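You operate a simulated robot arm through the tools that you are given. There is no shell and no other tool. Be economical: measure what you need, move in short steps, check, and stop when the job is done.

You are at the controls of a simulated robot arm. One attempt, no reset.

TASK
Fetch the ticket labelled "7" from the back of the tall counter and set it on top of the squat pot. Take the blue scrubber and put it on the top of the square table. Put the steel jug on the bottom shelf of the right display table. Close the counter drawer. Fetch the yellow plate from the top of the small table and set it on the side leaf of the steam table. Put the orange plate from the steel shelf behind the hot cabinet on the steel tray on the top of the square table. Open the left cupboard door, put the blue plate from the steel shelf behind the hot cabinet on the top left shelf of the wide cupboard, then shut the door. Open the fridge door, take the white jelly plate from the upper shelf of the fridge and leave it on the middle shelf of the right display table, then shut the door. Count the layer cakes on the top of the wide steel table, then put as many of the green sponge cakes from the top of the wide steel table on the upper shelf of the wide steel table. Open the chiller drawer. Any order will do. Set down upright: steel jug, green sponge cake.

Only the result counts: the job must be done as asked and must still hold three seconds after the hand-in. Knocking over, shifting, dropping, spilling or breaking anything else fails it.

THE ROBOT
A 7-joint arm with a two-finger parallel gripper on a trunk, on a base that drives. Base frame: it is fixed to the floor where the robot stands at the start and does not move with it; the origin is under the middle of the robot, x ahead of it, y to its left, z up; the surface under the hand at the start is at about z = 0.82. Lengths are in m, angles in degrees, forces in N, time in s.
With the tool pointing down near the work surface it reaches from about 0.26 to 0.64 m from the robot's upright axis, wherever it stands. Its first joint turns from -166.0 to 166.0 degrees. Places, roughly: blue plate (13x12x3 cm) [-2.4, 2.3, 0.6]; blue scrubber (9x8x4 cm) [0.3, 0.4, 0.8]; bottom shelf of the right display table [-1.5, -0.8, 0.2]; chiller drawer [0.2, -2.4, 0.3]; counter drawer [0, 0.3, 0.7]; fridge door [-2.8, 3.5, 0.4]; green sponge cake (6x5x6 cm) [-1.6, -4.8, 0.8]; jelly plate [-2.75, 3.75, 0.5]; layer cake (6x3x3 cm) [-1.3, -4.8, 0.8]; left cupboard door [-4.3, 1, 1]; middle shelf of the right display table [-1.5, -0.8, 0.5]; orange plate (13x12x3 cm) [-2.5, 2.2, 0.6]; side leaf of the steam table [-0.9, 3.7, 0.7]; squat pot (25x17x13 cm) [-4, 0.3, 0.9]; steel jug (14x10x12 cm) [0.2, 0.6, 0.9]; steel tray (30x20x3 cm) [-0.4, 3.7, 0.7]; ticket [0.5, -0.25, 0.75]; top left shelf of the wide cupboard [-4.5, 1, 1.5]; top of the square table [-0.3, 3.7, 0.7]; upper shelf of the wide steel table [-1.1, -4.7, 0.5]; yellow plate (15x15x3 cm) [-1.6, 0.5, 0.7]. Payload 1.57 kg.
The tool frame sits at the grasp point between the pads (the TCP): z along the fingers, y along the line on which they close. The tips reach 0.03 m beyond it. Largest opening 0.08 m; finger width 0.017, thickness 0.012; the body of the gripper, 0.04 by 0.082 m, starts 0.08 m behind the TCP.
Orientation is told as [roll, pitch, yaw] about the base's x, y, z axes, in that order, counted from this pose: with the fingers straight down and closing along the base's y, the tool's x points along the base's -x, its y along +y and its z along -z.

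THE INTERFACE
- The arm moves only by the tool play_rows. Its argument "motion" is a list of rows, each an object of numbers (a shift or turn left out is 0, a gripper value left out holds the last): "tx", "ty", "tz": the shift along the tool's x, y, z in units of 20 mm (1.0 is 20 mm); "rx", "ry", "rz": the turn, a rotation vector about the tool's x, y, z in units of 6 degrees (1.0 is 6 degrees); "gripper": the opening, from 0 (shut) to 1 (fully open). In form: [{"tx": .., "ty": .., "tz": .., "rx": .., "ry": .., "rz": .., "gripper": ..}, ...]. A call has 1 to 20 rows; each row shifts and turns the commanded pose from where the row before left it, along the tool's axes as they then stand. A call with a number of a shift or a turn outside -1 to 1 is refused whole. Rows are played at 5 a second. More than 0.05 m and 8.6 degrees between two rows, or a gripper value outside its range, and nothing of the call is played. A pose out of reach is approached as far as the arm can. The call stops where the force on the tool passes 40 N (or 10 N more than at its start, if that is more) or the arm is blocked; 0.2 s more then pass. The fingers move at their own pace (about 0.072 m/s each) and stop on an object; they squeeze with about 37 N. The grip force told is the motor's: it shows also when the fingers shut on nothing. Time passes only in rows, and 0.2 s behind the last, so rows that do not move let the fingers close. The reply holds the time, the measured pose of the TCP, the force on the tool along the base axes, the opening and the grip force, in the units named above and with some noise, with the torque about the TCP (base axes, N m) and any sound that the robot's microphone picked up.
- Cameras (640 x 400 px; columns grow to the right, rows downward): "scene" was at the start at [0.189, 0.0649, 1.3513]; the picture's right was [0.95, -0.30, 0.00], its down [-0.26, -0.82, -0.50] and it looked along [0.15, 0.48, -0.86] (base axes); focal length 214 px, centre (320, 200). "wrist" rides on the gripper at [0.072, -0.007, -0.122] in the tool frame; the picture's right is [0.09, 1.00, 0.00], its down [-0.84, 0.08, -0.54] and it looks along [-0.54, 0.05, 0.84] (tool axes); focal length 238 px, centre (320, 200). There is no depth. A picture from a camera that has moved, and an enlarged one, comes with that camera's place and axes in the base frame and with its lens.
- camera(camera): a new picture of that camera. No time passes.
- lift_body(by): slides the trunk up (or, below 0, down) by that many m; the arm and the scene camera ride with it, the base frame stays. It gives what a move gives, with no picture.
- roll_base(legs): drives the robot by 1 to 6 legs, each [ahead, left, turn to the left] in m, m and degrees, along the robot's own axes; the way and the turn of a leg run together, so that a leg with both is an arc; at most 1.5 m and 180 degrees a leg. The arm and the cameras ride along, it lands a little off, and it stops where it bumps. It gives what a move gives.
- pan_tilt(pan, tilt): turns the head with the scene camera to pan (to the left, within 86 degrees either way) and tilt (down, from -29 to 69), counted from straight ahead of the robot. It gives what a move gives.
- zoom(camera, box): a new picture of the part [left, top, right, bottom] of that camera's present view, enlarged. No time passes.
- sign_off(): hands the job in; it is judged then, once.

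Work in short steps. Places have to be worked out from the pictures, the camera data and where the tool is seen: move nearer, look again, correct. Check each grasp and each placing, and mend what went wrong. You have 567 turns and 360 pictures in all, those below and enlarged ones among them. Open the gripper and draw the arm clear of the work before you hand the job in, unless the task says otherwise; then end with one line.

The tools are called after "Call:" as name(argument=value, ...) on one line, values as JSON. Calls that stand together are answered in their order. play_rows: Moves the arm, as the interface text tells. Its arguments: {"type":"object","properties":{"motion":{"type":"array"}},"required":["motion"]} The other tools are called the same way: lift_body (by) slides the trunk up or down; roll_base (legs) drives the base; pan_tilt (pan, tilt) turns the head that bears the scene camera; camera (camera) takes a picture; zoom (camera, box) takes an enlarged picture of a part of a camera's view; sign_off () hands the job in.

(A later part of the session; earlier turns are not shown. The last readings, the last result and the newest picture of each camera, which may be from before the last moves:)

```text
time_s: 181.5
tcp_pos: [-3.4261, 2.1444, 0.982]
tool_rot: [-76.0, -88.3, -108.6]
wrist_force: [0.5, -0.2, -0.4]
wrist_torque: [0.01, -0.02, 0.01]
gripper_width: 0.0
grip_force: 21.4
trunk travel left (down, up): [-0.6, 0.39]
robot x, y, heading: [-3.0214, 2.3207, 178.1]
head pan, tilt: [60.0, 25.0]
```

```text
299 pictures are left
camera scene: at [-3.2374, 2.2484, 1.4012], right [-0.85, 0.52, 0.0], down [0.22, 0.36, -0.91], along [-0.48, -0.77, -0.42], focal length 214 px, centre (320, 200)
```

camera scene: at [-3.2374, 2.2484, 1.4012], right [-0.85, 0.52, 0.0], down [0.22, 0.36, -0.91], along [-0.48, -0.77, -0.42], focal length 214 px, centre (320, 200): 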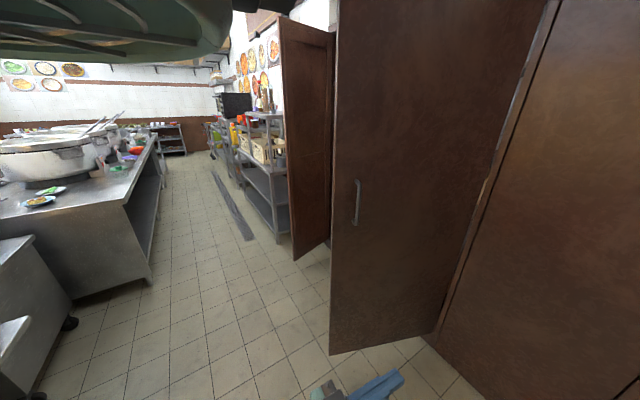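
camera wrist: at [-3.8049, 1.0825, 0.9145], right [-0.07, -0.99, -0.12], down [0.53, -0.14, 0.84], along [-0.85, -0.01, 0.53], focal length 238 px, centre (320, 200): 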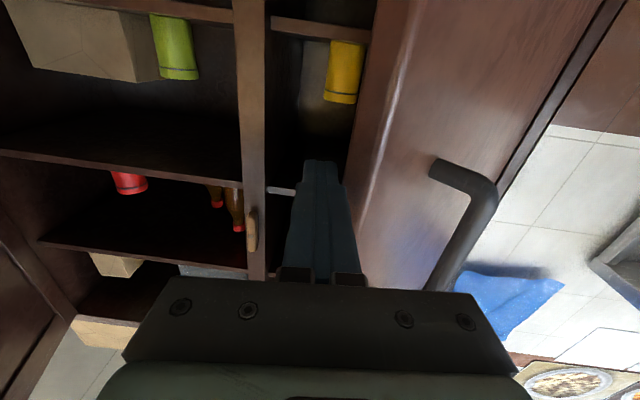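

Turn to face the steel shelf (+x).

Call:
roll_base(legs=[[0.08, 0, 0], [0, 0, 90], [0, 0, 91]])

Call:
pan_tilt(pan=0, tilt=45)

Call:
camera(camera="scene")

```text
time_s: 190.2
tcp_pos: [-2.6935, 2.5112, 0.9811]
tool_rot: [-76.1, -88.3, 73.0]
wrist_force: [-0.5, 0.2, 0.0]
wrist_torque: [-0.03, 0.02, -0.01]
gripper_width: 0.0
grip_force: 20.6
trunk travel left (down, up): [-0.6, 0.39]
robot x, y, heading: [-3.0978, 2.3249, 0.1]
head pan, tilt: [60.0, 25.0]
```

```text
time_s: 191.5
tcp_pos: [-2.6943, 2.5109, 0.9812]
tool_rot: [-76.0, -88.3, 72.9]
wrist_force: [-0.1, -0.6, 0.4]
wrist_torque: [-0.03, 0.0, 0.0]
gripper_width: 0.0
grip_force: 21.4
trunk travel left (down, up): [-0.6, 0.39]
robot x, y, heading: [-3.0999, 2.3243, -0.2]
head pan, tilt: [0.0, 45.0]
```

```text
298 pictures are left
camera scene: at [-2.848, 2.3243, 1.3707], right [0.0, -1.0, 0.0], down [-0.71, 0.0, -0.71], along [0.71, 0.0, -0.71], focal length 214 px, centre (320, 200)
```

scene: 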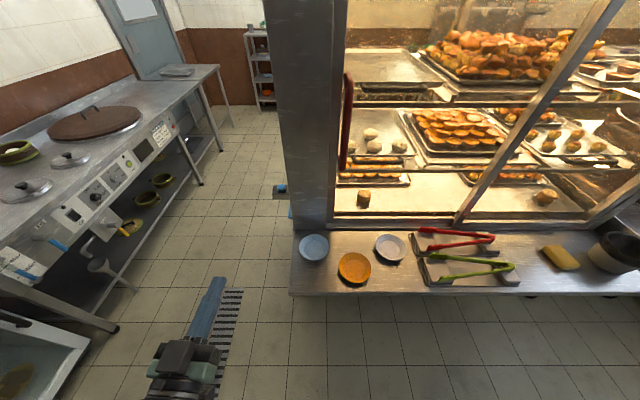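

Call:
zoom(camera="scene", box=[280, 220, 420, 300])

```text
4.57 times, centred on (350, 260) of scene
camera zoom: at [-2.848, 2.3243, 1.3707], right [0.0, -1.0, 0.0], down [-0.71, 0.0, -0.71], along [0.71, 0.0, -0.71], focal length 980 px, centre (183, -74)
```

zoom: 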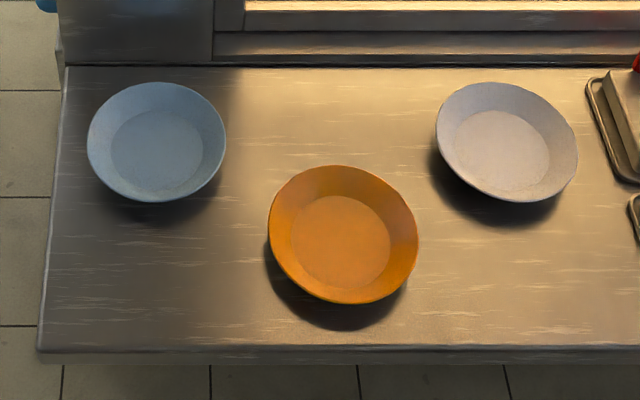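

Plates have flared walls (~36° from vertical), so I'll grip the near wall with the tool tilted 35° and the fingers closing fore-aft. Reorient in free space.

Call:
play_rows(motion=[{"ry": 0.9, "ty": -0.8, "gripper": 0.4}, {"ry": 0.9, "ty": -0.8}, {"ry": 0.9, "ty": -0.8}, {"ry": 0.9, "ty": -0.8}, {"ry": 0.9, "ty": -0.8}, {"ry": 0.9, "ty": -0.8}, {"ry": 0.9, "ty": -0.8}, {"ry": 0.9, "ty": -0.8}, {"ry": 0.9, "ty": -0.8}, {"ry": 0.8, "ty": -0.8}, {}])

Call:
play_rows(motion=[{"rz": 1}, {"rz": 1}, {"rz": 1}, {"rz": 1}, {"rz": 1}, {"rz": 1}, {"rz": 1}, {"rz": 1}, {"rz": 1}, {"rz": 1}, {"rz": 1}, {"rz": 1}, {"rz": 1}, {"rz": 1}, {"rz": 1}, {}])

Call:
camera(camera="scene")

```text
time_s: 193.9
tcp_pos: [-2.6856, 2.3605, 0.9745]
tool_rot: [-2.2, -36.2, -1.8]
wrist_force: [-0.2, -0.3, 0.2]
wrist_torque: [0.0, -0.01, -0.01]
gripper_width: 0.0319
grip_force: 0.0
out of reach, approached as far as the arm can: row 6, 7, 8
trunk travel left (down, up): [-0.6, 0.39]
robot x, y, heading: [-3.0963, 2.3233, -0.2]
head pan, tilt: [0.0, 45.0]
```

```text
time_s: 197.3
tcp_pos: [-2.6851, 2.3617, 0.9746]
tool_rot: [36.2, -1.6, -93.1]
wrist_force: [0.0, 0.7, -0.5]
wrist_torque: [0.01, 0.04, 0.04]
gripper_width: 0.0322
grip_force: 0.0
trunk travel left (down, up): [-0.6, 0.39]
robot x, y, heading: [-3.0995, 2.322, 0.1]
head pan, tilt: [0.0, 45.0]
```

```text
296 pictures are left
camera scene: at [-2.848, 2.3242, 1.3706], right [0.0, -1.0, 0.0], down [-0.71, 0.0, -0.71], along [0.71, 0.0, -0.71], focal length 214 px, centre (320, 200)
```

scene: 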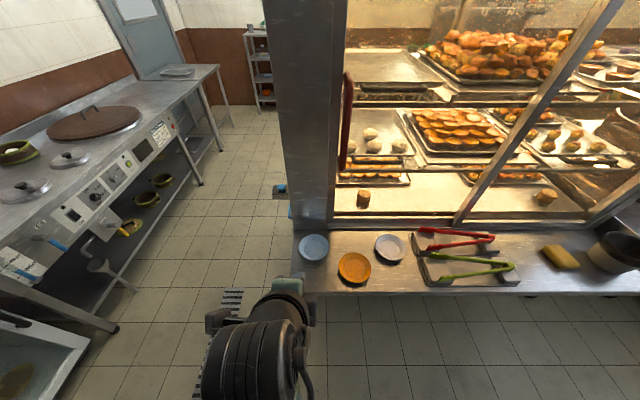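

Orientation good. Lower the trunk 0.22 m and look with the wrist camera.

Call:
lift_body(by=-0.22)

Call:
camera(camera="wrist")

Call:
camera(camera="scene")

```text
time_s: 199.7
tcp_pos: [-2.6852, 2.3619, 0.7547]
tool_rot: [36.1, -1.7, -93.1]
wrist_force: [-0.3, 0.1, 0.2]
wrist_torque: [-0.01, -0.02, 0.03]
gripper_width: 0.0321
grip_force: 0.0
trunk travel left (down, up): [-0.38, 0.61]
robot x, y, heading: [-3.0973, 2.3242, -0.1]
head pan, tilt: [0.0, 45.0]
```

```text
295 pictures are left
camera wrist: at [-2.7593, 2.4403, 0.8467], right [0.81, 0.07, 0.58], down [-0.3, -0.81, 0.51], along [0.51, -0.59, -0.63], focal length 238 px, centre (320, 200)
```

wrist: 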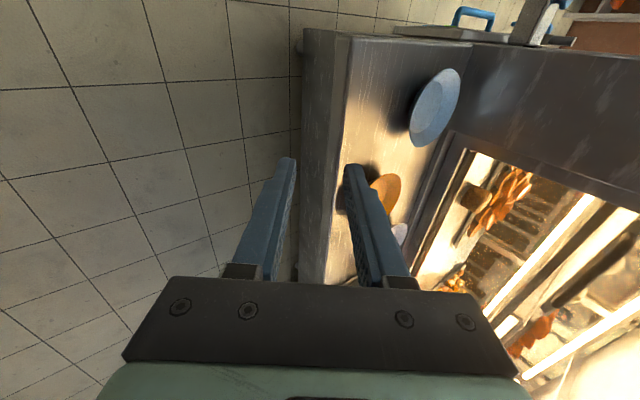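

```text
294 pictures are left
camera scene: at [-2.848, 2.3242, 1.1507], right [0.0, -1.0, 0.0], down [-0.71, 0.0, -0.71], along [0.71, 0.0, -0.71], focal length 214 px, centre (320, 200)
```

scene: 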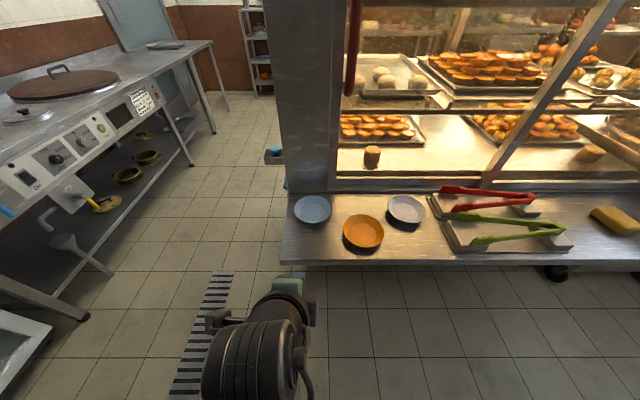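

Call:
zoom(camera="scene", box=[280, 185, 440, 275])

```text
4.00 times, centred on (360, 230) of scene
camera zoom: at [-2.848, 2.3242, 1.1507], right [0.0, -1.0, 0.0], down [-0.71, 0.0, -0.71], along [0.71, 0.0, -0.71], focal length 858 px, centre (160, 80)
```

zoom: 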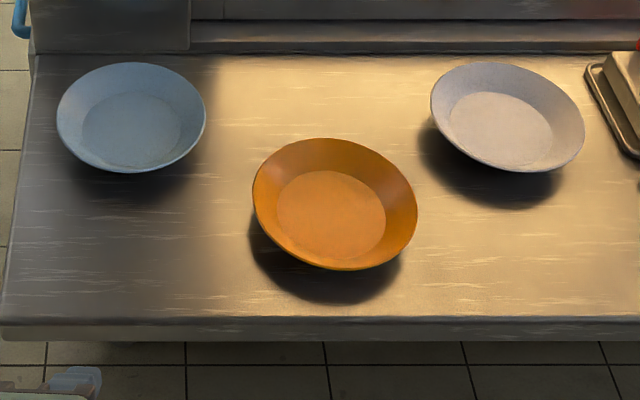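

Blue plate: centre ≈[-2.384,2.347], rim z≈0.645. Move to a pre-grasp point behind and above its near rim.

Call:
play_rows(motion=[{"ry": 0.295, "rz": -0.4, "gripper": 0.33}, {"ty": 0.65, "tz": 0.784, "tx": -0.075}, {"ty": 0.65, "tz": 0.784, "tx": -0.075}, {"ty": 0.65, "tz": 0.784, "tx": -0.075}, {"ty": 0.65, "tz": 0.784, "tx": -0.075}, {"ty": 0.65, "tz": 0.784, "tx": -0.075}, {"ty": 0.65, "tz": 0.784, "tx": -0.075}, {"ty": 0.65, "tz": 0.784, "tx": -0.075}, {"ty": 0.65, "tz": 0.784, "tx": -0.075}, {"ty": 0.65, "tz": 0.784, "tx": -0.075}, {"ty": 0.65, "tz": 0.784, "tx": -0.075}, {}])

Call:
camera(camera="wrist")

Call:
camera(camera="scene")

```text
time_s: 202.3
tcp_pos: [-2.4877, 2.3448, 0.7054]
tool_rot: [36.1, -1.7, -89.9]
wrist_force: [-0.6, -0.4, -0.2]
wrist_torque: [0.05, 0.0, 0.01]
gripper_width: 0.0265
grip_force: 0.1
trunk travel left (down, up): [-0.38, 0.61]
robot x, y, heading: [-3.0955, 2.3272, 0.2]
head pan, tilt: [0.0, 45.0]
```

```text
292 pictures are left
camera wrist: at [-2.5656, 2.4193, 0.797], right [0.8, 0.11, 0.58], down [-0.26, -0.82, 0.51], along [0.54, -0.56, -0.63], focal length 238 px, centre (320, 200)
```

wrist: 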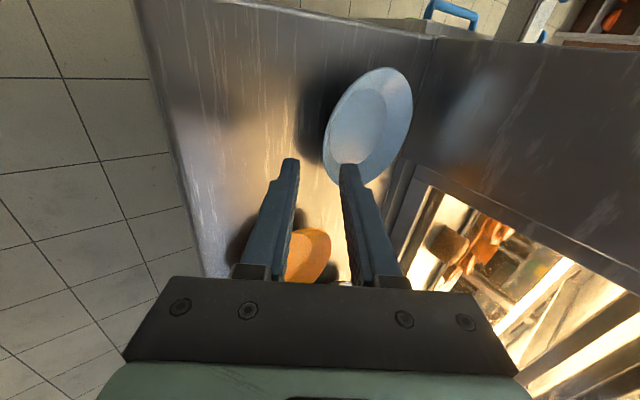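

```text
291 pictures are left
camera scene: at [-2.848, 2.3242, 1.1506], right [0.0, -1.0, 0.0], down [-0.71, 0.0, -0.71], along [0.71, 0.0, -0.71], focal length 214 px, centre (320, 200)
```

scene: 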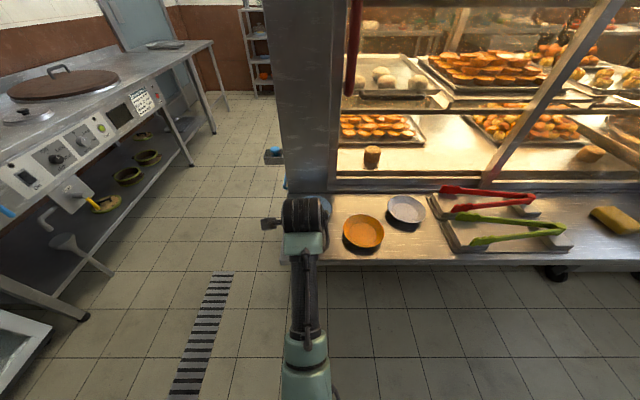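

Estimates agree. Advance along the tool axis.

Call:
play_rows(motion=[{"tz": 0.5, "tx": 0.15}, {"tz": 0.5, "tx": 0.15}, {"tz": 0.5}, {"tz": 0.5}, {"tz": 0.3}, {}])

Call:
zoom(camera="wrist", box=[220, 80, 460, 230])

```text
time_s: 203.7
tcp_pos: [-2.4603, 2.3509, 0.668]
tool_rot: [36.1, -1.7, -90.0]
wrist_force: [0.5, -0.1, 0.0]
wrist_torque: [-0.01, -0.01, -0.05]
gripper_width: 0.0265
grip_force: 0.0
trunk travel left (down, up): [-0.38, 0.61]
robot x, y, heading: [-3.1015, 2.3221, 0.0]
head pan, tilt: [0.0, 45.0]
```

```text
2.67 times, centred on (340, 155) of wrist
camera zoom: at [-2.5382, 2.4244, 0.7596], right [0.8, 0.11, 0.58], down [-0.26, -0.82, 0.51], along [0.54, -0.56, -0.63], focal length 636 px, centre (267, 320)
```

zoom: 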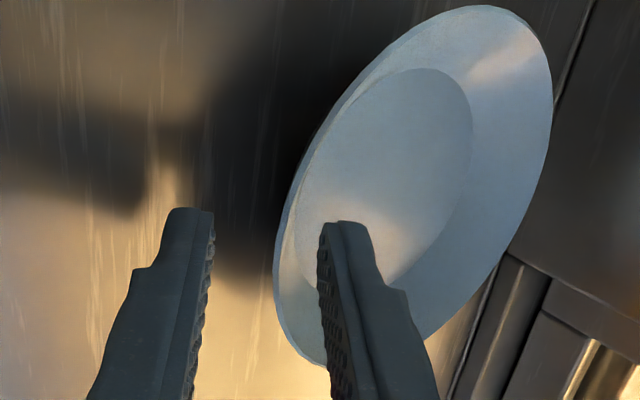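

Fingers straddle the near rim. Continue down gently.

Call:
play_rows(motion=[{"tz": 0.25}, {"tz": 0.25}, {"tz": 0.15}, {}])

Call:
zoom(camera="wrist", box=[220, 80, 460, 230])

```text
time_s: 204.7
tcp_pos: [-2.4529, 2.3498, 0.6579]
tool_rot: [36.2, -1.6, -90.1]
wrist_force: [-7.2, -1.7, 9.2]
wrist_torque: [0.05, 0.33, 0.02]
gripper_width: 0.0272
grip_force: 0.7
trunk travel left (down, up): [-0.38, 0.61]
robot x, y, heading: [-3.0976, 2.3241, 0.2]
head pan, tilt: [0.0, 45.0]
```

```text
2.67 times, centred on (340, 155) of wrist
camera zoom: at [-2.5314, 2.4239, 0.7509], right [0.8, 0.11, 0.59], down [-0.26, -0.82, 0.51], along [0.54, -0.56, -0.63], focal length 636 px, centre (267, 320)
```

zoom: 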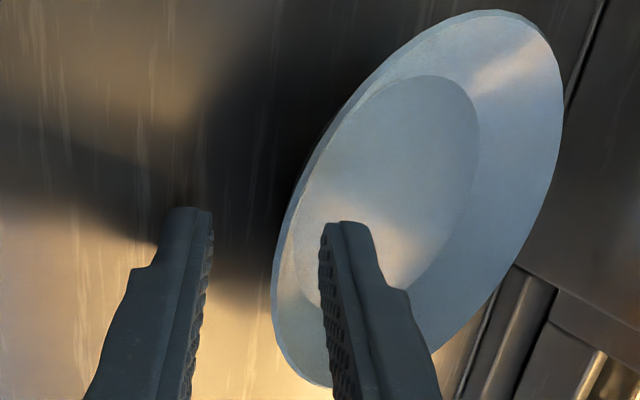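

Light contact. Close on the rim.

Call:
play_rows(motion=[{"tz": -0.1, "gripper": 0.1}, {"gripper": 0}, {}, {}])

Call:
zoom(camera="wrist", box=[220, 80, 460, 230])

```text
time_s: 205.7
tcp_pos: [-2.4535, 2.351, 0.6622]
tool_rot: [36.4, -1.7, -90.2]
wrist_force: [2.4, -0.5, 8.3]
wrist_torque: [0.19, -0.53, -0.08]
gripper_width: 0.0057
grip_force: 25.4
trunk travel left (down, up): [-0.38, 0.61]
robot x, y, heading: [-3.0969, 2.3225, -0.2]
head pan, tilt: [0.0, 45.0]
```

```text
2.67 times, centred on (340, 155) of wrist
camera zoom: at [-2.5318, 2.4242, 0.7526], right [0.8, 0.11, 0.59], down [-0.26, -0.82, 0.51], along [0.54, -0.56, -0.63], focal length 636 px, centre (267, 320)
```

zoom: 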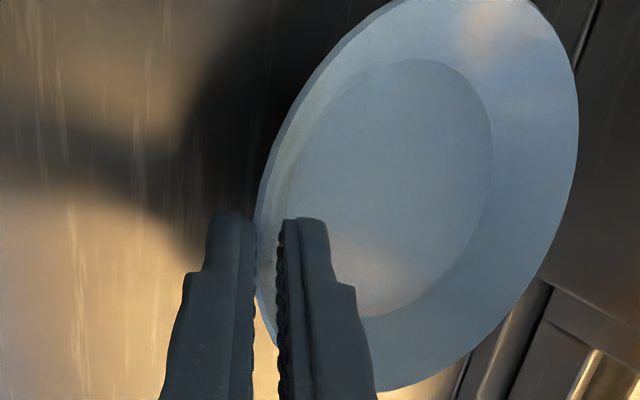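

Gripped. Lift straight up and check.

Call:
play_rows(motion=[{"ty": 0.15, "tz": -0.2}, {"ty": 0.3, "tz": -0.4}, {"ty": 0.45, "tz": -0.61}, {"ty": 0.59, "tz": -0.81}, {"ty": 0.59, "tz": -0.81}, {"ty": 0.59, "tz": -0.81}, {}])

Call:
camera(camera="wrist")

Call:
camera(camera="scene")

```text
time_s: 207.3
tcp_pos: [-2.4541, 2.3534, 0.7482]
tool_rot: [36.0, -1.6, -90.1]
wrist_force: [0.1, -0.4, 0.3]
wrist_torque: [-0.01, 0.02, 0.02]
gripper_width: 0.003
grip_force: 24.2
trunk travel left (down, up): [-0.38, 0.61]
robot x, y, heading: [-3.1014, 2.3252, 0.1]
head pan, tilt: [0.0, 45.0]
```

```text
287 pictures are left
camera wrist: at [-2.5318, 2.4271, 0.8409], right [0.81, 0.11, 0.58], down [-0.26, -0.82, 0.51], along [0.53, -0.56, -0.63], focal length 238 px, centre (320, 200)
```

wrist: 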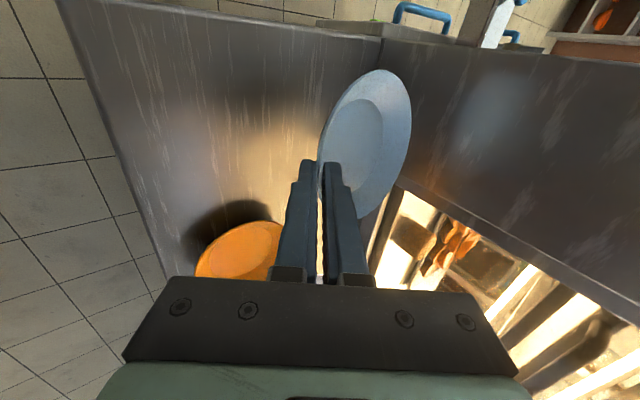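

```text
286 pictures are left
camera scene: at [-2.8479, 2.3242, 1.1506], right [0.0, -1.0, 0.0], down [-0.71, 0.0, -0.71], along [0.71, 0.0, -0.71], focal length 214 px, centre (320, 200)
```

scene: 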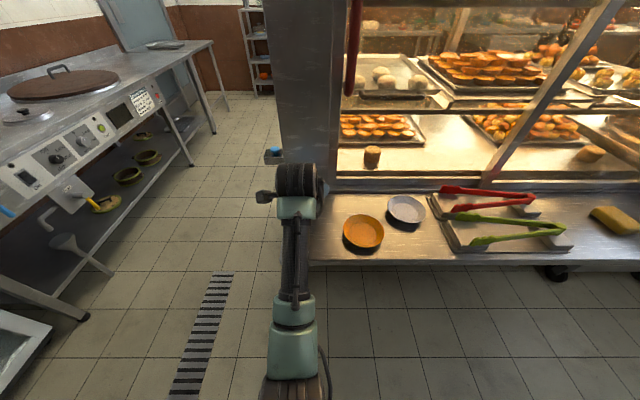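

Call:
zoom(camera="wrist", box=[220, 60, 460, 230])

Call:
zoom(camera="scene", box=[240, 130, 400, 270])

```text
2.35 times, centred on (340, 145) of wrist
camera zoom: at [-2.5318, 2.4271, 0.8409], right [0.81, 0.11, 0.58], down [-0.26, -0.82, 0.51], along [0.53, -0.56, -0.63], focal length 561 px, centre (273, 329)
```

zoom: 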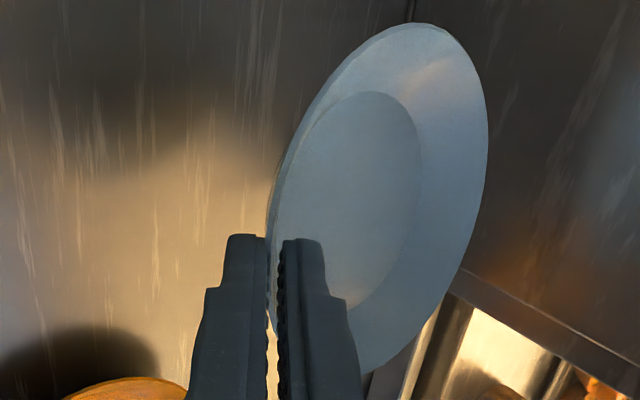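

```text
2.86 times, centred on (320, 200) of scene
camera zoom: at [-2.8479, 2.3242, 1.1506], right [0.0, -1.0, 0.0], down [-0.71, 0.0, -0.71], along [0.71, 0.0, -0.71], focal length 613 px, centre (320, 200)
```

zoom: 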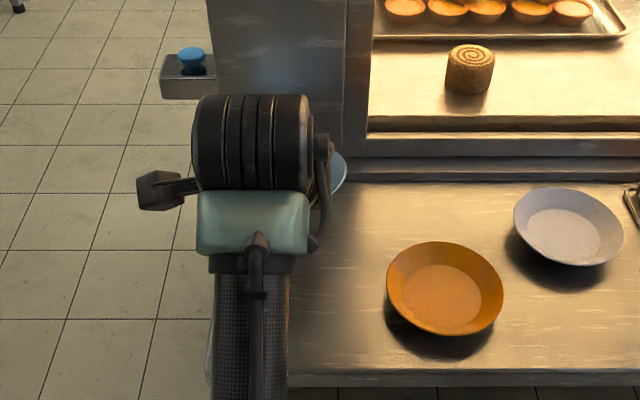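

Plate is held. Retract the arm and raise the trunk before driving.

Call:
play_rows(motion=[{"ty": -0.8, "tz": -0.6}, {"ty": -0.8, "tz": -0.6}, {"ty": -0.8, "tz": -0.6}, {"ty": -0.8, "tz": -0.6}, {"ty": -0.8, "tz": -0.6}, {"ty": -0.8, "tz": -0.6}, {"ty": -0.8, "tz": -0.6}, {"ty": -0.8, "tz": -0.6}, {"ty": -0.8, "tz": -0.6}, {}])

Call:
lift_body(by=0.4)

Call:
roll_base(legs=[[0, 0, -90], [0, 0, -90]])

Call:
camera(camera="wrist")

```text
time_s: 209.5
tcp_pos: [-2.6347, 2.3536, 0.7512]
tool_rot: [36.2, -1.6, -90.1]
wrist_force: [-0.4, -0.4, -0.3]
wrist_torque: [-0.03, 0.03, -0.01]
gripper_width: 0.0032
grip_force: 24.2
trunk travel left (down, up): [-0.38, 0.61]
robot x, y, heading: [-3.1004, 2.3189, 0.1]
head pan, tilt: [0.0, 45.0]
```

```text
time_s: 213.3
tcp_pos: [-2.6349, 2.3532, 1.1514]
tool_rot: [36.1, -1.7, -90.1]
wrist_force: [-0.8, 0.1, -0.9]
wrist_torque: [0.0, 0.08, 0.0]
gripper_width: 0.0032
grip_force: 23.6
trunk travel left (down, up): [-0.78, 0.21]
robot x, y, heading: [-3.1014, 2.3246, 0.0]
head pan, tilt: [0.0, 45.0]
```

```text
time_s: 221.4
tcp_pos: [-3.5616, 2.2973, 1.151]
tool_rot: [36.0, -1.7, 89.3]
wrist_force: [0.0, -0.5, 0.0]
wrist_torque: [0.0, -0.04, 0.04]
gripper_width: 0.0033
grip_force: 24.2
trunk travel left (down, up): [-0.78, 0.21]
robot x, y, heading: [-3.0984, 2.327, 179.3]
head pan, tilt: [0.0, 45.0]
```

```text
283 pictures are left
camera wrist: at [-3.486, 2.2219, 1.2432], right [-0.81, -0.1, 0.58], down [0.27, 0.82, 0.51], along [-0.53, 0.56, -0.63], focal length 238 px, centre (320, 200)
```

wrist: 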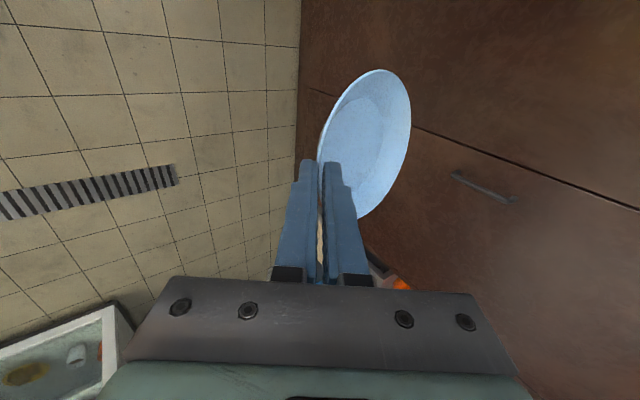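

Still held. Back up a little and slide left (-y) along the aisle to the cupboard, then raise fully.

Call:
roll_base(legs=[[-0.1, 0, 0.5], [0, 1.3, 0]])

Call:
lift_body(by=0.21)

Call:
pan_tilt(pan=0, tilt=20)

Call:
camera(camera="scene")

```text
time_s: 228.7
tcp_pos: [-3.4672, 0.9891, 1.1515]
tool_rot: [36.1, -1.7, 89.4]
wrist_force: [-1.0, -0.2, -0.2]
wrist_torque: [-0.03, -0.05, -0.01]
gripper_width: 0.0029
grip_force: 24.0
trunk travel left (down, up): [-0.78, 0.21]
robot x, y, heading: [-3.0045, 1.0129, 179.5]
head pan, tilt: [0.0, 45.0]
```

```text
time_s: 230.9
tcp_pos: [-3.469, 0.9886, 1.3614]
tool_rot: [36.1, -1.7, 89.4]
wrist_force: [0.5, -0.5, -1.4]
wrist_torque: [-0.02, -0.01, -0.01]
gripper_width: 0.0031
grip_force: 24.1
trunk travel left (down, up): [-0.99, 0.0]
robot x, y, heading: [-3.0065, 1.0142, 179.4]
head pan, tilt: [0.0, 45.0]
```

```text
time_s: 231.8
tcp_pos: [-3.4674, 0.9892, 1.3611]
tool_rot: [36.1, -1.7, 89.4]
wrist_force: [-0.6, 0.7, -0.2]
wrist_torque: [0.02, -0.03, -0.01]
gripper_width: 0.0029
grip_force: 24.1
trunk travel left (down, up): [-0.99, 0.0]
robot x, y, heading: [-3.0042, 1.0146, 179.4]
head pan, tilt: [0.0, 20.0]
```

```text
282 pictures are left
camera scene: at [-3.2685, 1.0188, 1.7992], right [0.01, 1.0, 0.0], down [0.34, 0.0, -0.94], along [-0.94, 0.01, -0.34], focal length 214 px, centre (320, 200)
```

scene: 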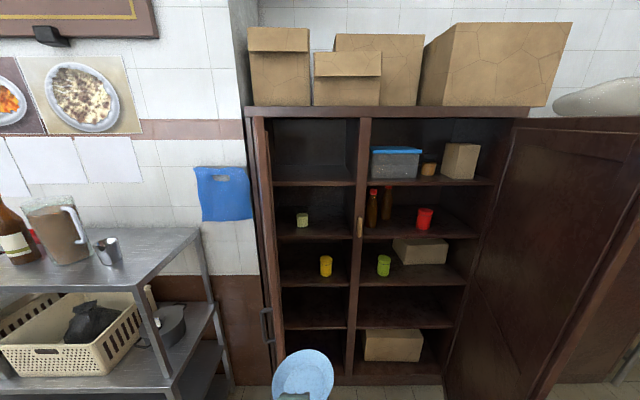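

Top-left shelf surface at z≈1.52, y 0.80–1.19, opening up to 1.82. Raise the arm with the plate to about z 1.59.

Call:
play_rows(motion=[{"ty": 0.91, "tz": -0.74}, {"ty": 0.91, "tz": -0.74}, {"ty": 0.91, "tz": -0.74}, {"ty": 0.91, "tz": -0.74}, {"ty": 0.91, "tz": -0.74}, {"ty": 0.91, "tz": -0.74}, {"ty": 0.91, "tz": -0.74}, {"ty": 0.91, "tz": -0.74}, {"ty": 0.91, "tz": -0.74}, {"ty": 0.91, "tz": -0.74}, {}])

Call:
camera(camera="scene")

```text
time_s: 234.2
tcp_pos: [-3.5274, 0.9834, 1.5878]
tool_rot: [36.0, -1.7, 89.4]
wrist_force: [-0.4, 0.8, -0.2]
wrist_torque: [-0.01, -0.02, 0.0]
gripper_width: 0.0033
grip_force: 23.7
trunk travel left (down, up): [-0.99, 0.0]
robot x, y, heading: [-3.0019, 1.0163, 179.5]
head pan, tilt: [0.0, 20.0]
```

```text
281 pictures are left
camera scene: at [-3.2686, 1.0188, 1.7993], right [0.01, 1.0, 0.0], down [0.34, 0.0, -0.94], along [-0.94, 0.01, -0.34], focal length 214 px, centre (320, 200)
```

scene: 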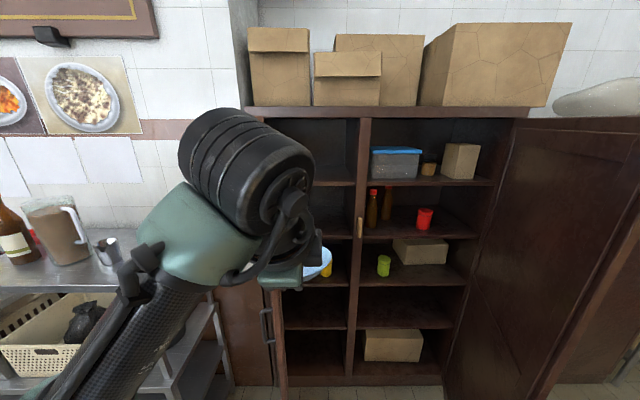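

Call:
zoom(camera="scene", box=[240, 90, 400, 200])

```text
3.64 times, centred on (320, 145) of scene
camera zoom: at [-3.2686, 1.0188, 1.7993], right [0.01, 1.0, 0.0], down [0.34, 0.0, -0.94], along [-0.94, 0.01, -0.34], focal length 780 px, centre (320, 400)
```

zoom: 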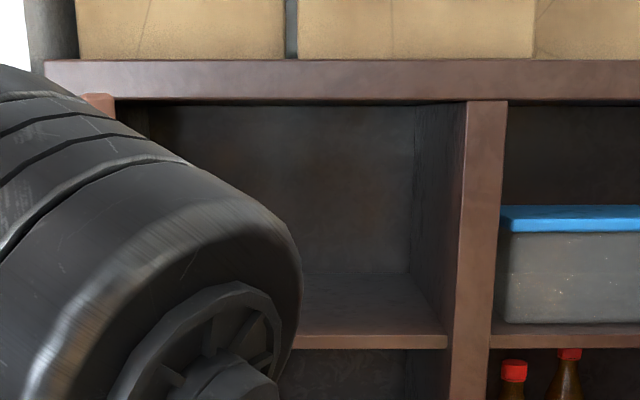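

Shift the base right a bit, and extend the arm forward-left in free space.

Call:
roll_base(legs=[[0.15, -0.1, 0]])

Call:
play_rows(motion=[{"ty": 0.65, "tz": 0.47, "tx": 0.6}, {"ty": 0.65, "tz": 0.47, "tx": 0.6}, {"ty": 0.65, "tz": 0.47, "tx": 0.6}, {"ty": 0.65, "tz": 0.47, "tx": 0.6}, {"ty": 0.65, "tz": 0.47, "tx": 0.6}, {"ty": 0.65, "tz": 0.47, "tx": 0.6}, {}])

Call:
camera(camera="scene")

```text
time_s: 235.7
tcp_pos: [-3.6769, 1.083, 1.5893]
tool_rot: [36.2, -1.7, 89.5]
wrist_force: [-0.1, -0.2, -0.8]
wrist_torque: [0.0, -0.02, 0.0]
gripper_width: 0.0034
grip_force: 24.5
trunk travel left (down, up): [-0.99, 0.0]
robot x, y, heading: [-3.1517, 1.1141, 179.6]
head pan, tilt: [0.0, 20.0]
```

```text
time_s: 237.3
tcp_pos: [-3.7754, 1.0119, 1.5855]
tool_rot: [36.2, -1.8, 89.5]
wrist_force: [-0.1, 0.7, 0.0]
wrist_torque: [0.0, -0.08, 0.02]
gripper_width: 0.0034
grip_force: 24.6
trunk travel left (down, up): [-0.99, 0.0]
robot x, y, heading: [-3.1504, 1.1161, 179.7]
head pan, tilt: [0.0, 20.0]
```

```text
279 pictures are left
camera scene: at [-3.4176, 1.1189, 1.7994], right [0.01, 1.0, 0.0], down [0.34, 0.0, -0.94], along [-0.94, 0.01, -0.34], focal length 214 px, centre (320, 200)
```

scene: 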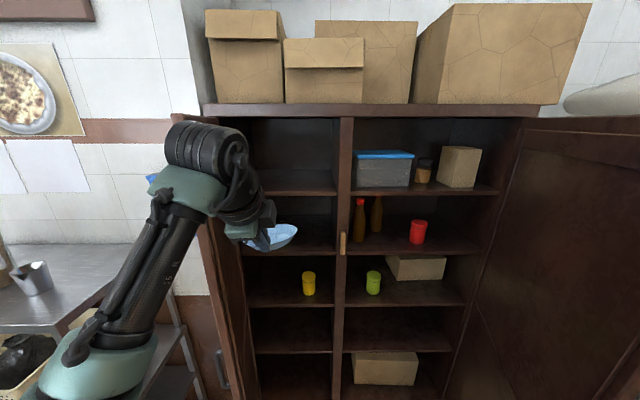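

Call:
roll_base(legs=[[0.33, 0, 0]])

Call:
camera(camera="scene")

Call:
camera(camera="wrist")

```text
time_s: 239.5
tcp_pos: [-4.1036, 1.0162, 1.5857]
tool_rot: [36.2, -1.6, 89.4]
wrist_force: [-0.3, 0.0, -1.4]
wrist_torque: [0.0, -0.04, -0.01]
gripper_width: 0.0033
grip_force: 24.0
trunk travel left (down, up): [-0.99, 0.0]
robot x, y, heading: [-3.4815, 1.1183, 179.3]
head pan, tilt: [0.0, 20.0]
```

```text
278 pictures are left
camera scene: at [-3.7464, 1.1222, 1.7996], right [0.01, 1.0, 0.0], down [0.34, 0.0, -0.94], along [-0.94, 0.01, -0.34], focal length 214 px, centre (320, 200)
```

scene: 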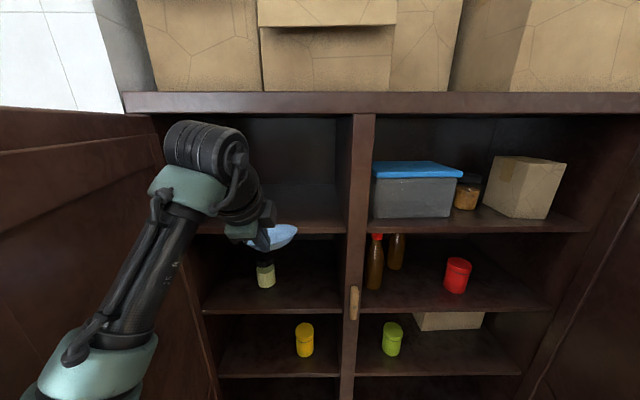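

```text
277 pictures are left
camera wrist: at [-4.0277, 0.9403, 1.678], right [-0.8, -0.1, 0.58], down [0.27, 0.82, 0.51], along [-0.53, 0.56, -0.63], focal length 238 px, centre (320, 200)
```

wrist: 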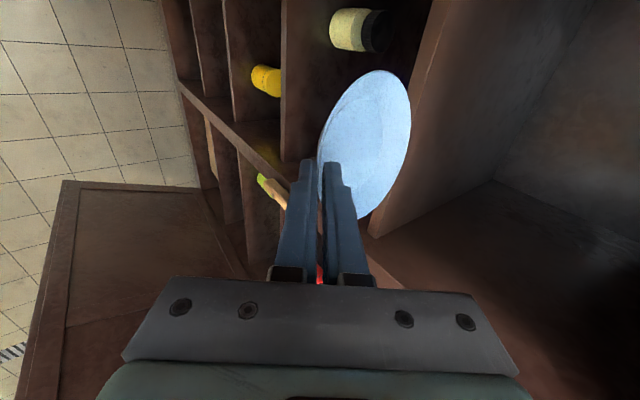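

Call:
zoom(camera="scene", box=[220, 180, 360, 270])

```text
4.44 times, centred on (290, 225) of scene
camera zoom: at [-3.7464, 1.1222, 1.7996], right [0.01, 1.0, 0.0], down [0.34, 0.0, -0.94], along [-0.94, 0.01, -0.34], focal length 953 px, centre (453, 89)
```

zoom: 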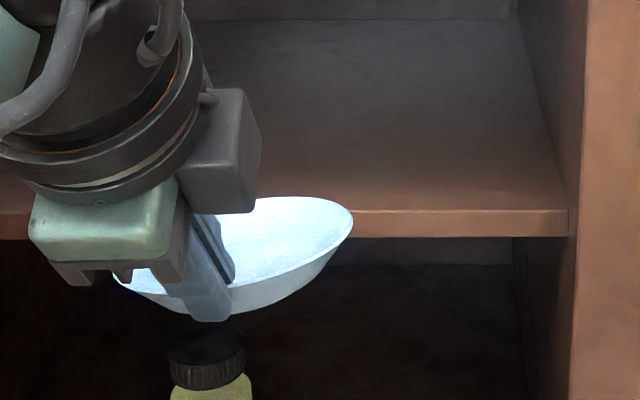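

Clearance above the shelf is ~1 cm; raise slightly, then go in.

Call:
play_rows(motion=[{"ty": 0.3, "tz": -0.4}, {}])

Call:
roll_base(legs=[[0.12, 0, 0]])

Call:
camera(camera="scene")

Call:
zoom(camera="scene", box=[200, 180, 360, 290])

```text
time_s: 240.1
tcp_pos: [-4.1049, 1.0168, 1.5968]
tool_rot: [36.1, -1.6, 89.4]
wrist_force: [-0.3, 0.4, -0.8]
wrist_torque: [0.03, -0.06, -0.03]
gripper_width: 0.0031
grip_force: 24.9
trunk travel left (down, up): [-0.99, 0.0]
robot x, y, heading: [-3.4819, 1.1196, 179.4]
head pan, tilt: [0.0, 20.0]
```

```text
time_s: 241.3
tcp_pos: [-4.2241, 1.0168, 1.596]
tool_rot: [36.2, -1.8, 89.4]
wrist_force: [0.0, 0.2, -0.8]
wrist_torque: [0.0, -0.04, -0.01]
gripper_width: 0.0032
grip_force: 24.2
trunk travel left (down, up): [-0.99, 0.0]
robot x, y, heading: [-3.6037, 1.1211, 179.5]
head pan, tilt: [0.0, 20.0]
```

```text
275 pictures are left
camera scene: at [-3.8665, 1.123, 1.7995], right [0.01, 1.0, 0.0], down [0.34, 0.0, -0.94], along [-0.94, 0.01, -0.34], focal length 214 px, centre (320, 200)
```

scene: 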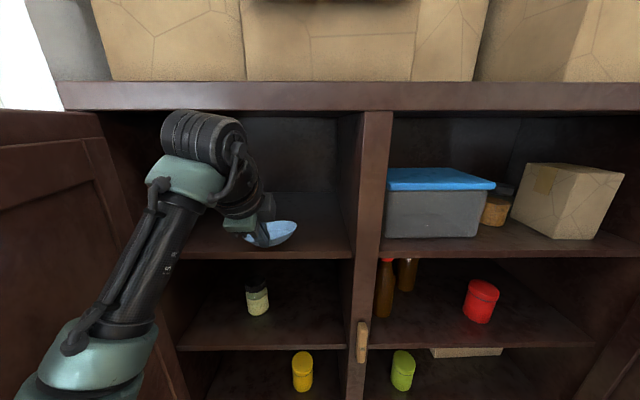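

```text
3.64 times, centred on (280, 235) of scene
camera zoom: at [-3.8665, 1.123, 1.7995], right [0.01, 1.0, 0.0], down [0.34, 0.0, -0.94], along [-0.94, 0.01, -0.34], focal length 780 px, centre (466, 73)
```

zoom: 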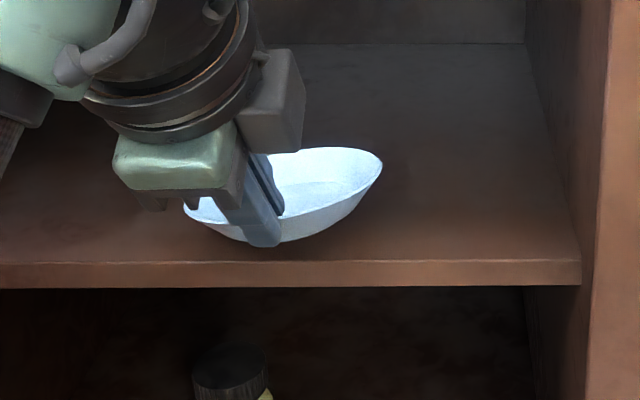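

Call:
roll_base(legs=[[0.065, 0, 0]])

Call:
play_rows(motion=[{"ty": -0.15, "tz": 0.2}, {"ty": -0.15, "tz": 0.2}, {"ty": -0.07, "tz": 0.1}, {}])

Call:
zoom(camera="scene", box=[160, 90, 360, 290])

```text
time_s: 242.3
tcp_pos: [-4.2854, 1.0167, 1.5965]
tool_rot: [36.4, -1.6, 89.5]
wrist_force: [0.3, -0.3, -0.6]
wrist_torque: [-0.01, -0.03, 0.02]
gripper_width: 0.0026
grip_force: 24.2
trunk travel left (down, up): [-0.99, 0.0]
robot x, y, heading: [-3.6675, 1.1216, 179.3]
head pan, tilt: [0.0, 20.0]
```

```text
time_s: 243.3
tcp_pos: [-4.2875, 1.0184, 1.5837]
tool_rot: [36.2, -1.6, 89.4]
wrist_force: [1.0, 0.4, -0.1]
wrist_torque: [0.02, -0.04, 0.01]
gripper_width: 0.0032
grip_force: 24.7
trunk travel left (down, up): [-0.99, 0.0]
robot x, y, heading: [-3.6656, 1.1203, 179.5]
head pan, tilt: [0.0, 20.0]
```

```text
2.00 times, centred on (260, 190) of scene
camera zoom: at [-3.9302, 1.124, 1.7996], right [0.01, 1.0, 0.0], down [0.34, 0.0, -0.94], along [-0.94, 0.01, -0.34], focal length 429 px, centre (440, 220)
```

zoom: 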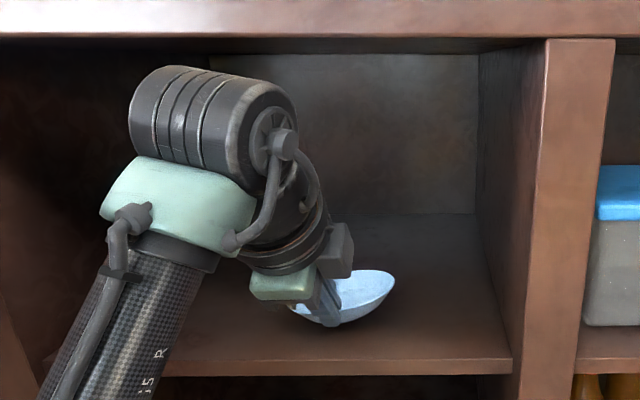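

Plate is over the shelf. Lower gently to contact.

Call:
play_rows(motion=[{"ty": -0.1, "tz": 0.14}, {"ty": -0.1, "tz": 0.14}, {"ty": -0.07, "tz": 0.1}, {}])

```text
time_s: 244.3
tcp_pos: [-4.2897, 1.018, 1.5739]
tool_rot: [36.2, -1.6, 89.4]
wrist_force: [-0.1, -0.1, 0.1]
wrist_torque: [-0.03, 0.02, 0.0]
gripper_width: 0.0032
grip_force: 24.0
trunk travel left (down, up): [-0.99, 0.0]
robot x, y, heading: [-3.6693, 1.1244, 179.3]
head pan, tilt: [0.0, 20.0]
```

Call:
play_rows(motion=[{"ty": -0.07, "tz": 0.1}, {"ty": -0.07, "tz": 0.1}, {}])

```text
time_s: 245.1
tcp_pos: [-4.2882, 1.0193, 1.5715]
tool_rot: [36.4, -1.6, 89.5]
wrist_force: [2.0, 0.9, 4.5]
wrist_torque: [-0.11, 0.29, 0.05]
gripper_width: 0.0033
grip_force: 24.3
trunk travel left (down, up): [-0.99, 0.0]
robot x, y, heading: [-3.6682, 1.1203, 179.5]
head pan, tilt: [0.0, 20.0]
```

Contact. Open a little and withdraw along the tool axis.

Call:
play_rows(motion=[{"gripper": 0.15}, {"gripper": 0.28}, {}, {"tz": -0.3}, {"tz": -0.6}, {"tz": -0.6}, {}])

Call:
zoom(camera="scene", box=[160, 90, 360, 290])

```text
time_s: 246.7
tcp_pos: [-4.2709, 1.0169, 1.5924]
tool_rot: [36.0, -1.7, 89.5]
wrist_force: [-0.2, -0.7, 0.1]
wrist_torque: [-0.03, -0.01, 0.01]
gripper_width: 0.0223
grip_force: 0.1
trunk travel left (down, up): [-0.99, 0.0]
robot x, y, heading: [-3.6687, 1.1181, 179.3]
head pan, tilt: [0.0, 20.0]
```

```text
2.00 times, centred on (260, 190) of scene
camera zoom: at [-3.9317, 1.1241, 1.7993], right [0.01, 1.0, 0.0], down [0.34, 0.0, -0.94], along [-0.94, 0.01, -0.34], focal length 429 px, centre (440, 220)
```

zoom: 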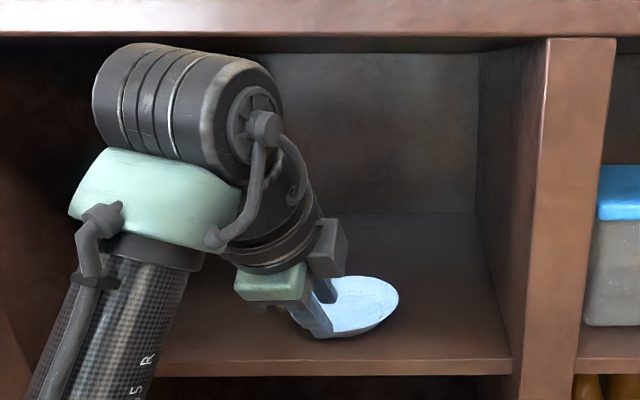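

Plate rests on the shelf. Back the base out.

Call:
roll_base(legs=[[-0.45, 0, 0]])

Call:
camera(camera="scene")

```text
time_s: 249.4
tcp_pos: [-3.8265, 1.0131, 1.5929]
tool_rot: [36.1, -1.6, 89.4]
wrist_force: [-0.3, 0.5, 0.8]
wrist_torque: [-0.01, 0.05, 0.0]
gripper_width: 0.0222
grip_force: 0.1
trunk travel left (down, up): [-0.99, 0.0]
robot x, y, heading: [-3.2185, 1.1135, 179.4]
head pan, tilt: [0.0, 20.0]
```

```text
271 pictures are left
camera scene: at [-3.4864, 1.1197, 1.7991], right [0.01, 1.0, 0.0], down [0.34, 0.0, -0.94], along [-0.94, 0.01, -0.34], focal length 214 px, centre (320, 200)
```

scene: 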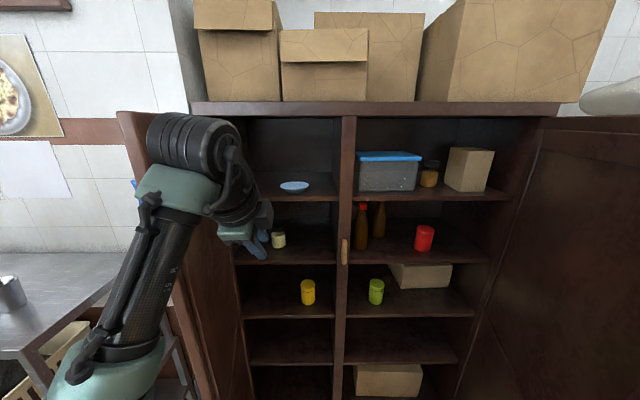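

Blue plate is on the top-left shelf. Now shut the door: go round to its outer side above rack height.

Call:
roll_base(legs=[[-0.13, 0, 0], [0, 0.47, 0]])

Call:
play_rows(motion=[{"gripper": 0}, {}])

Call:
pan_tilt(pan=0, tilt=35)

Call:
camera(camera="scene")

```text
time_s: 253.1
tcp_pos: [-3.6993, 0.5457, 1.5939]
tool_rot: [36.2, -1.6, 89.4]
wrist_force: [-0.2, 0.0, -0.1]
wrist_torque: [0.0, 0.0, -0.05]
gripper_width: 0.0224
grip_force: 0.0
trunk travel left (down, up): [-0.99, 0.0]
robot x, y, heading: [-3.0915, 0.6465, 179.5]
head pan, tilt: [0.0, 20.0]
```

```text
time_s: 253.7
tcp_pos: [-3.7011, 0.5452, 1.5931]
tool_rot: [36.2, -1.6, 89.4]
wrist_force: [0.0, -0.3, -0.2]
wrist_torque: [0.02, 0.02, -0.01]
gripper_width: 0.0002
grip_force: 21.3
trunk travel left (down, up): [-0.99, 0.0]
robot x, y, heading: [-3.0987, 0.645, 179.4]
head pan, tilt: [0.0, 20.0]
```

```text
time_s: 254.5
tcp_pos: [-3.7002, 0.5447, 1.594]
tool_rot: [36.1, -1.7, 89.4]
wrist_force: [0.0, -0.3, -0.4]
wrist_torque: [0.03, 0.02, 0.02]
gripper_width: 0.0
grip_force: 20.9
trunk travel left (down, up): [-0.99, 0.0]
robot x, y, heading: [-3.0931, 0.6489, 179.5]
head pan, tilt: [0.0, 35.0]
```

```text
270 pictures are left
camera scene: at [-3.3553, 0.6508, 1.7755], right [0.01, 1.0, 0.0], down [0.57, -0.01, -0.82], along [-0.82, 0.01, -0.57], focal length 214 px, centre (320, 200)
```

scene: 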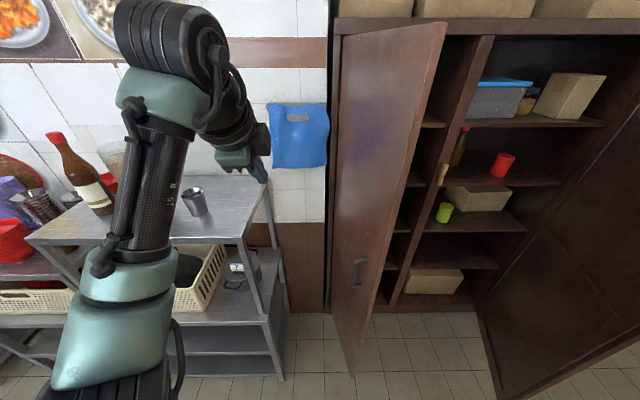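

Call:
roll_base(legs=[[0.2, 0, 0]])

Call:
play_rows(motion=[{"tx": -0.8}, {"tx": -0.8}, {"tx": -0.8}, {"tx": -0.8}, {"tx": -0.8}, {"tx": -0.8}, {"tx": -0.6}, {"tx": -0.5}, {"tx": -0.4}, {"tx": -0.4}, {"tx": -0.4}, {"tx": -0.4}, {"tx": -0.4}])

Call:
camera(camera="scene")

```text
time_s: 256.1
tcp_pos: [-3.8962, 0.5463, 1.5945]
tool_rot: [36.2, -1.6, 89.4]
wrist_force: [0.7, -0.3, -0.1]
wrist_torque: [0.01, 0.04, 0.02]
gripper_width: 0.0
grip_force: 21.3
trunk travel left (down, up): [-0.99, 0.0]
robot x, y, heading: [-3.2902, 0.6485, 179.4]
head pan, tilt: [0.0, 35.0]
```

```text
time_s: 258.9
tcp_pos: [-3.8954, 0.7039, 1.5979]
tool_rot: [36.2, -1.6, 89.5]
wrist_force: [-0.4, -0.4, -0.8]
wrist_torque: [0.0, 0.0, -0.02]
gripper_width: 0.0
grip_force: 21.4
trunk travel left (down, up): [-0.99, 0.0]
robot x, y, heading: [-3.2924, 0.6483, 179.5]
head pan, tilt: [0.0, 35.0]
```

```text
269 pictures are left
camera scene: at [-3.5524, 0.6533, 1.7755], right [0.01, 1.0, 0.0], down [0.57, -0.01, -0.82], along [-0.82, 0.01, -0.57], focal length 214 px, centre (320, 200)
```

scene: 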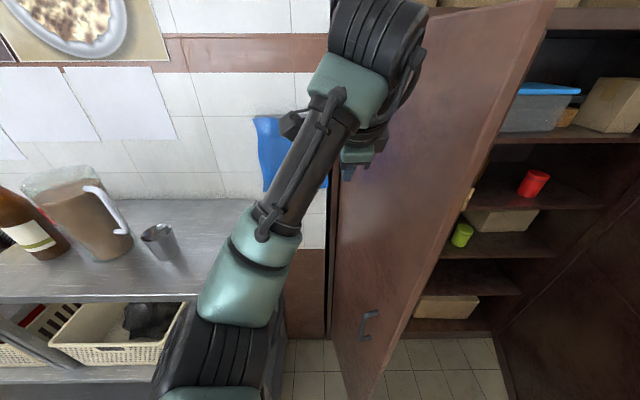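

Call:
play_rows(motion=[{"tx": -0.5}, {"tx": -0.5}, {"tx": -0.5}, {"tx": -0.4}, {"tx": -0.4}, {"tx": -0.4, "ty": 0.1, "tz": 0.07}, {"tx": -0.45, "ty": 0.15, "tz": 0.11}, {"tx": -0.5, "ty": 0.16, "tz": 0.12}, {"tx": -0.5, "ty": 0.18, "tz": 0.13}, {"tx": -0.5, "ty": 0.2, "tz": 0.14}, {"tx": -0.5, "ty": 0.21, "tz": 0.15}, {"tx": -0.48, "ty": 0.23, "tz": 0.17}, {"tx": -0.47, "ty": 0.25, "tz": 0.18}, {"tx": -0.46, "ty": 0.26, "tz": 0.19}, {"tx": -0.45, "ty": 0.28, "tz": 0.2}, {"tx": -0.44, "ty": 0.29, "tz": 0.21}])

Call:
camera(camera="scene")

```text
time_s: 262.3
tcp_pos: [-3.9516, 0.8538, 1.603]
tool_rot: [36.1, -1.6, 89.3]
wrist_force: [0.6, -0.2, -0.2]
wrist_torque: [0.0, 0.03, -0.01]
gripper_width: 0.0002
grip_force: 21.5
trunk travel left (down, up): [-0.99, 0.0]
robot x, y, heading: [-3.2917, 0.65, 179.3]
head pan, tilt: [0.0, 35.0]
```

```text
268 pictures are left
camera scene: at [-3.5526, 0.6535, 1.7754], right [0.01, 1.0, 0.0], down [0.57, -0.01, -0.82], along [-0.82, 0.01, -0.57], focal length 214 px, centre (320, 200)
```

scene: 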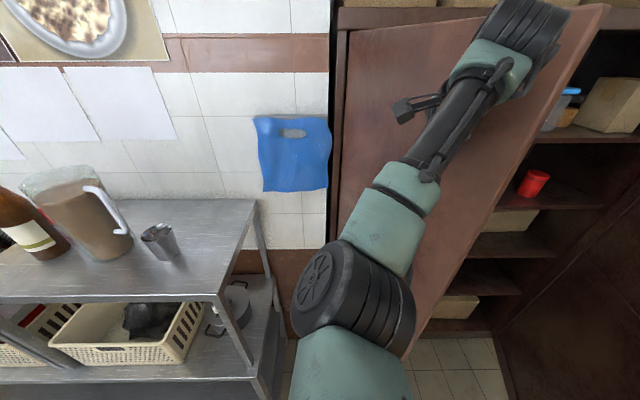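

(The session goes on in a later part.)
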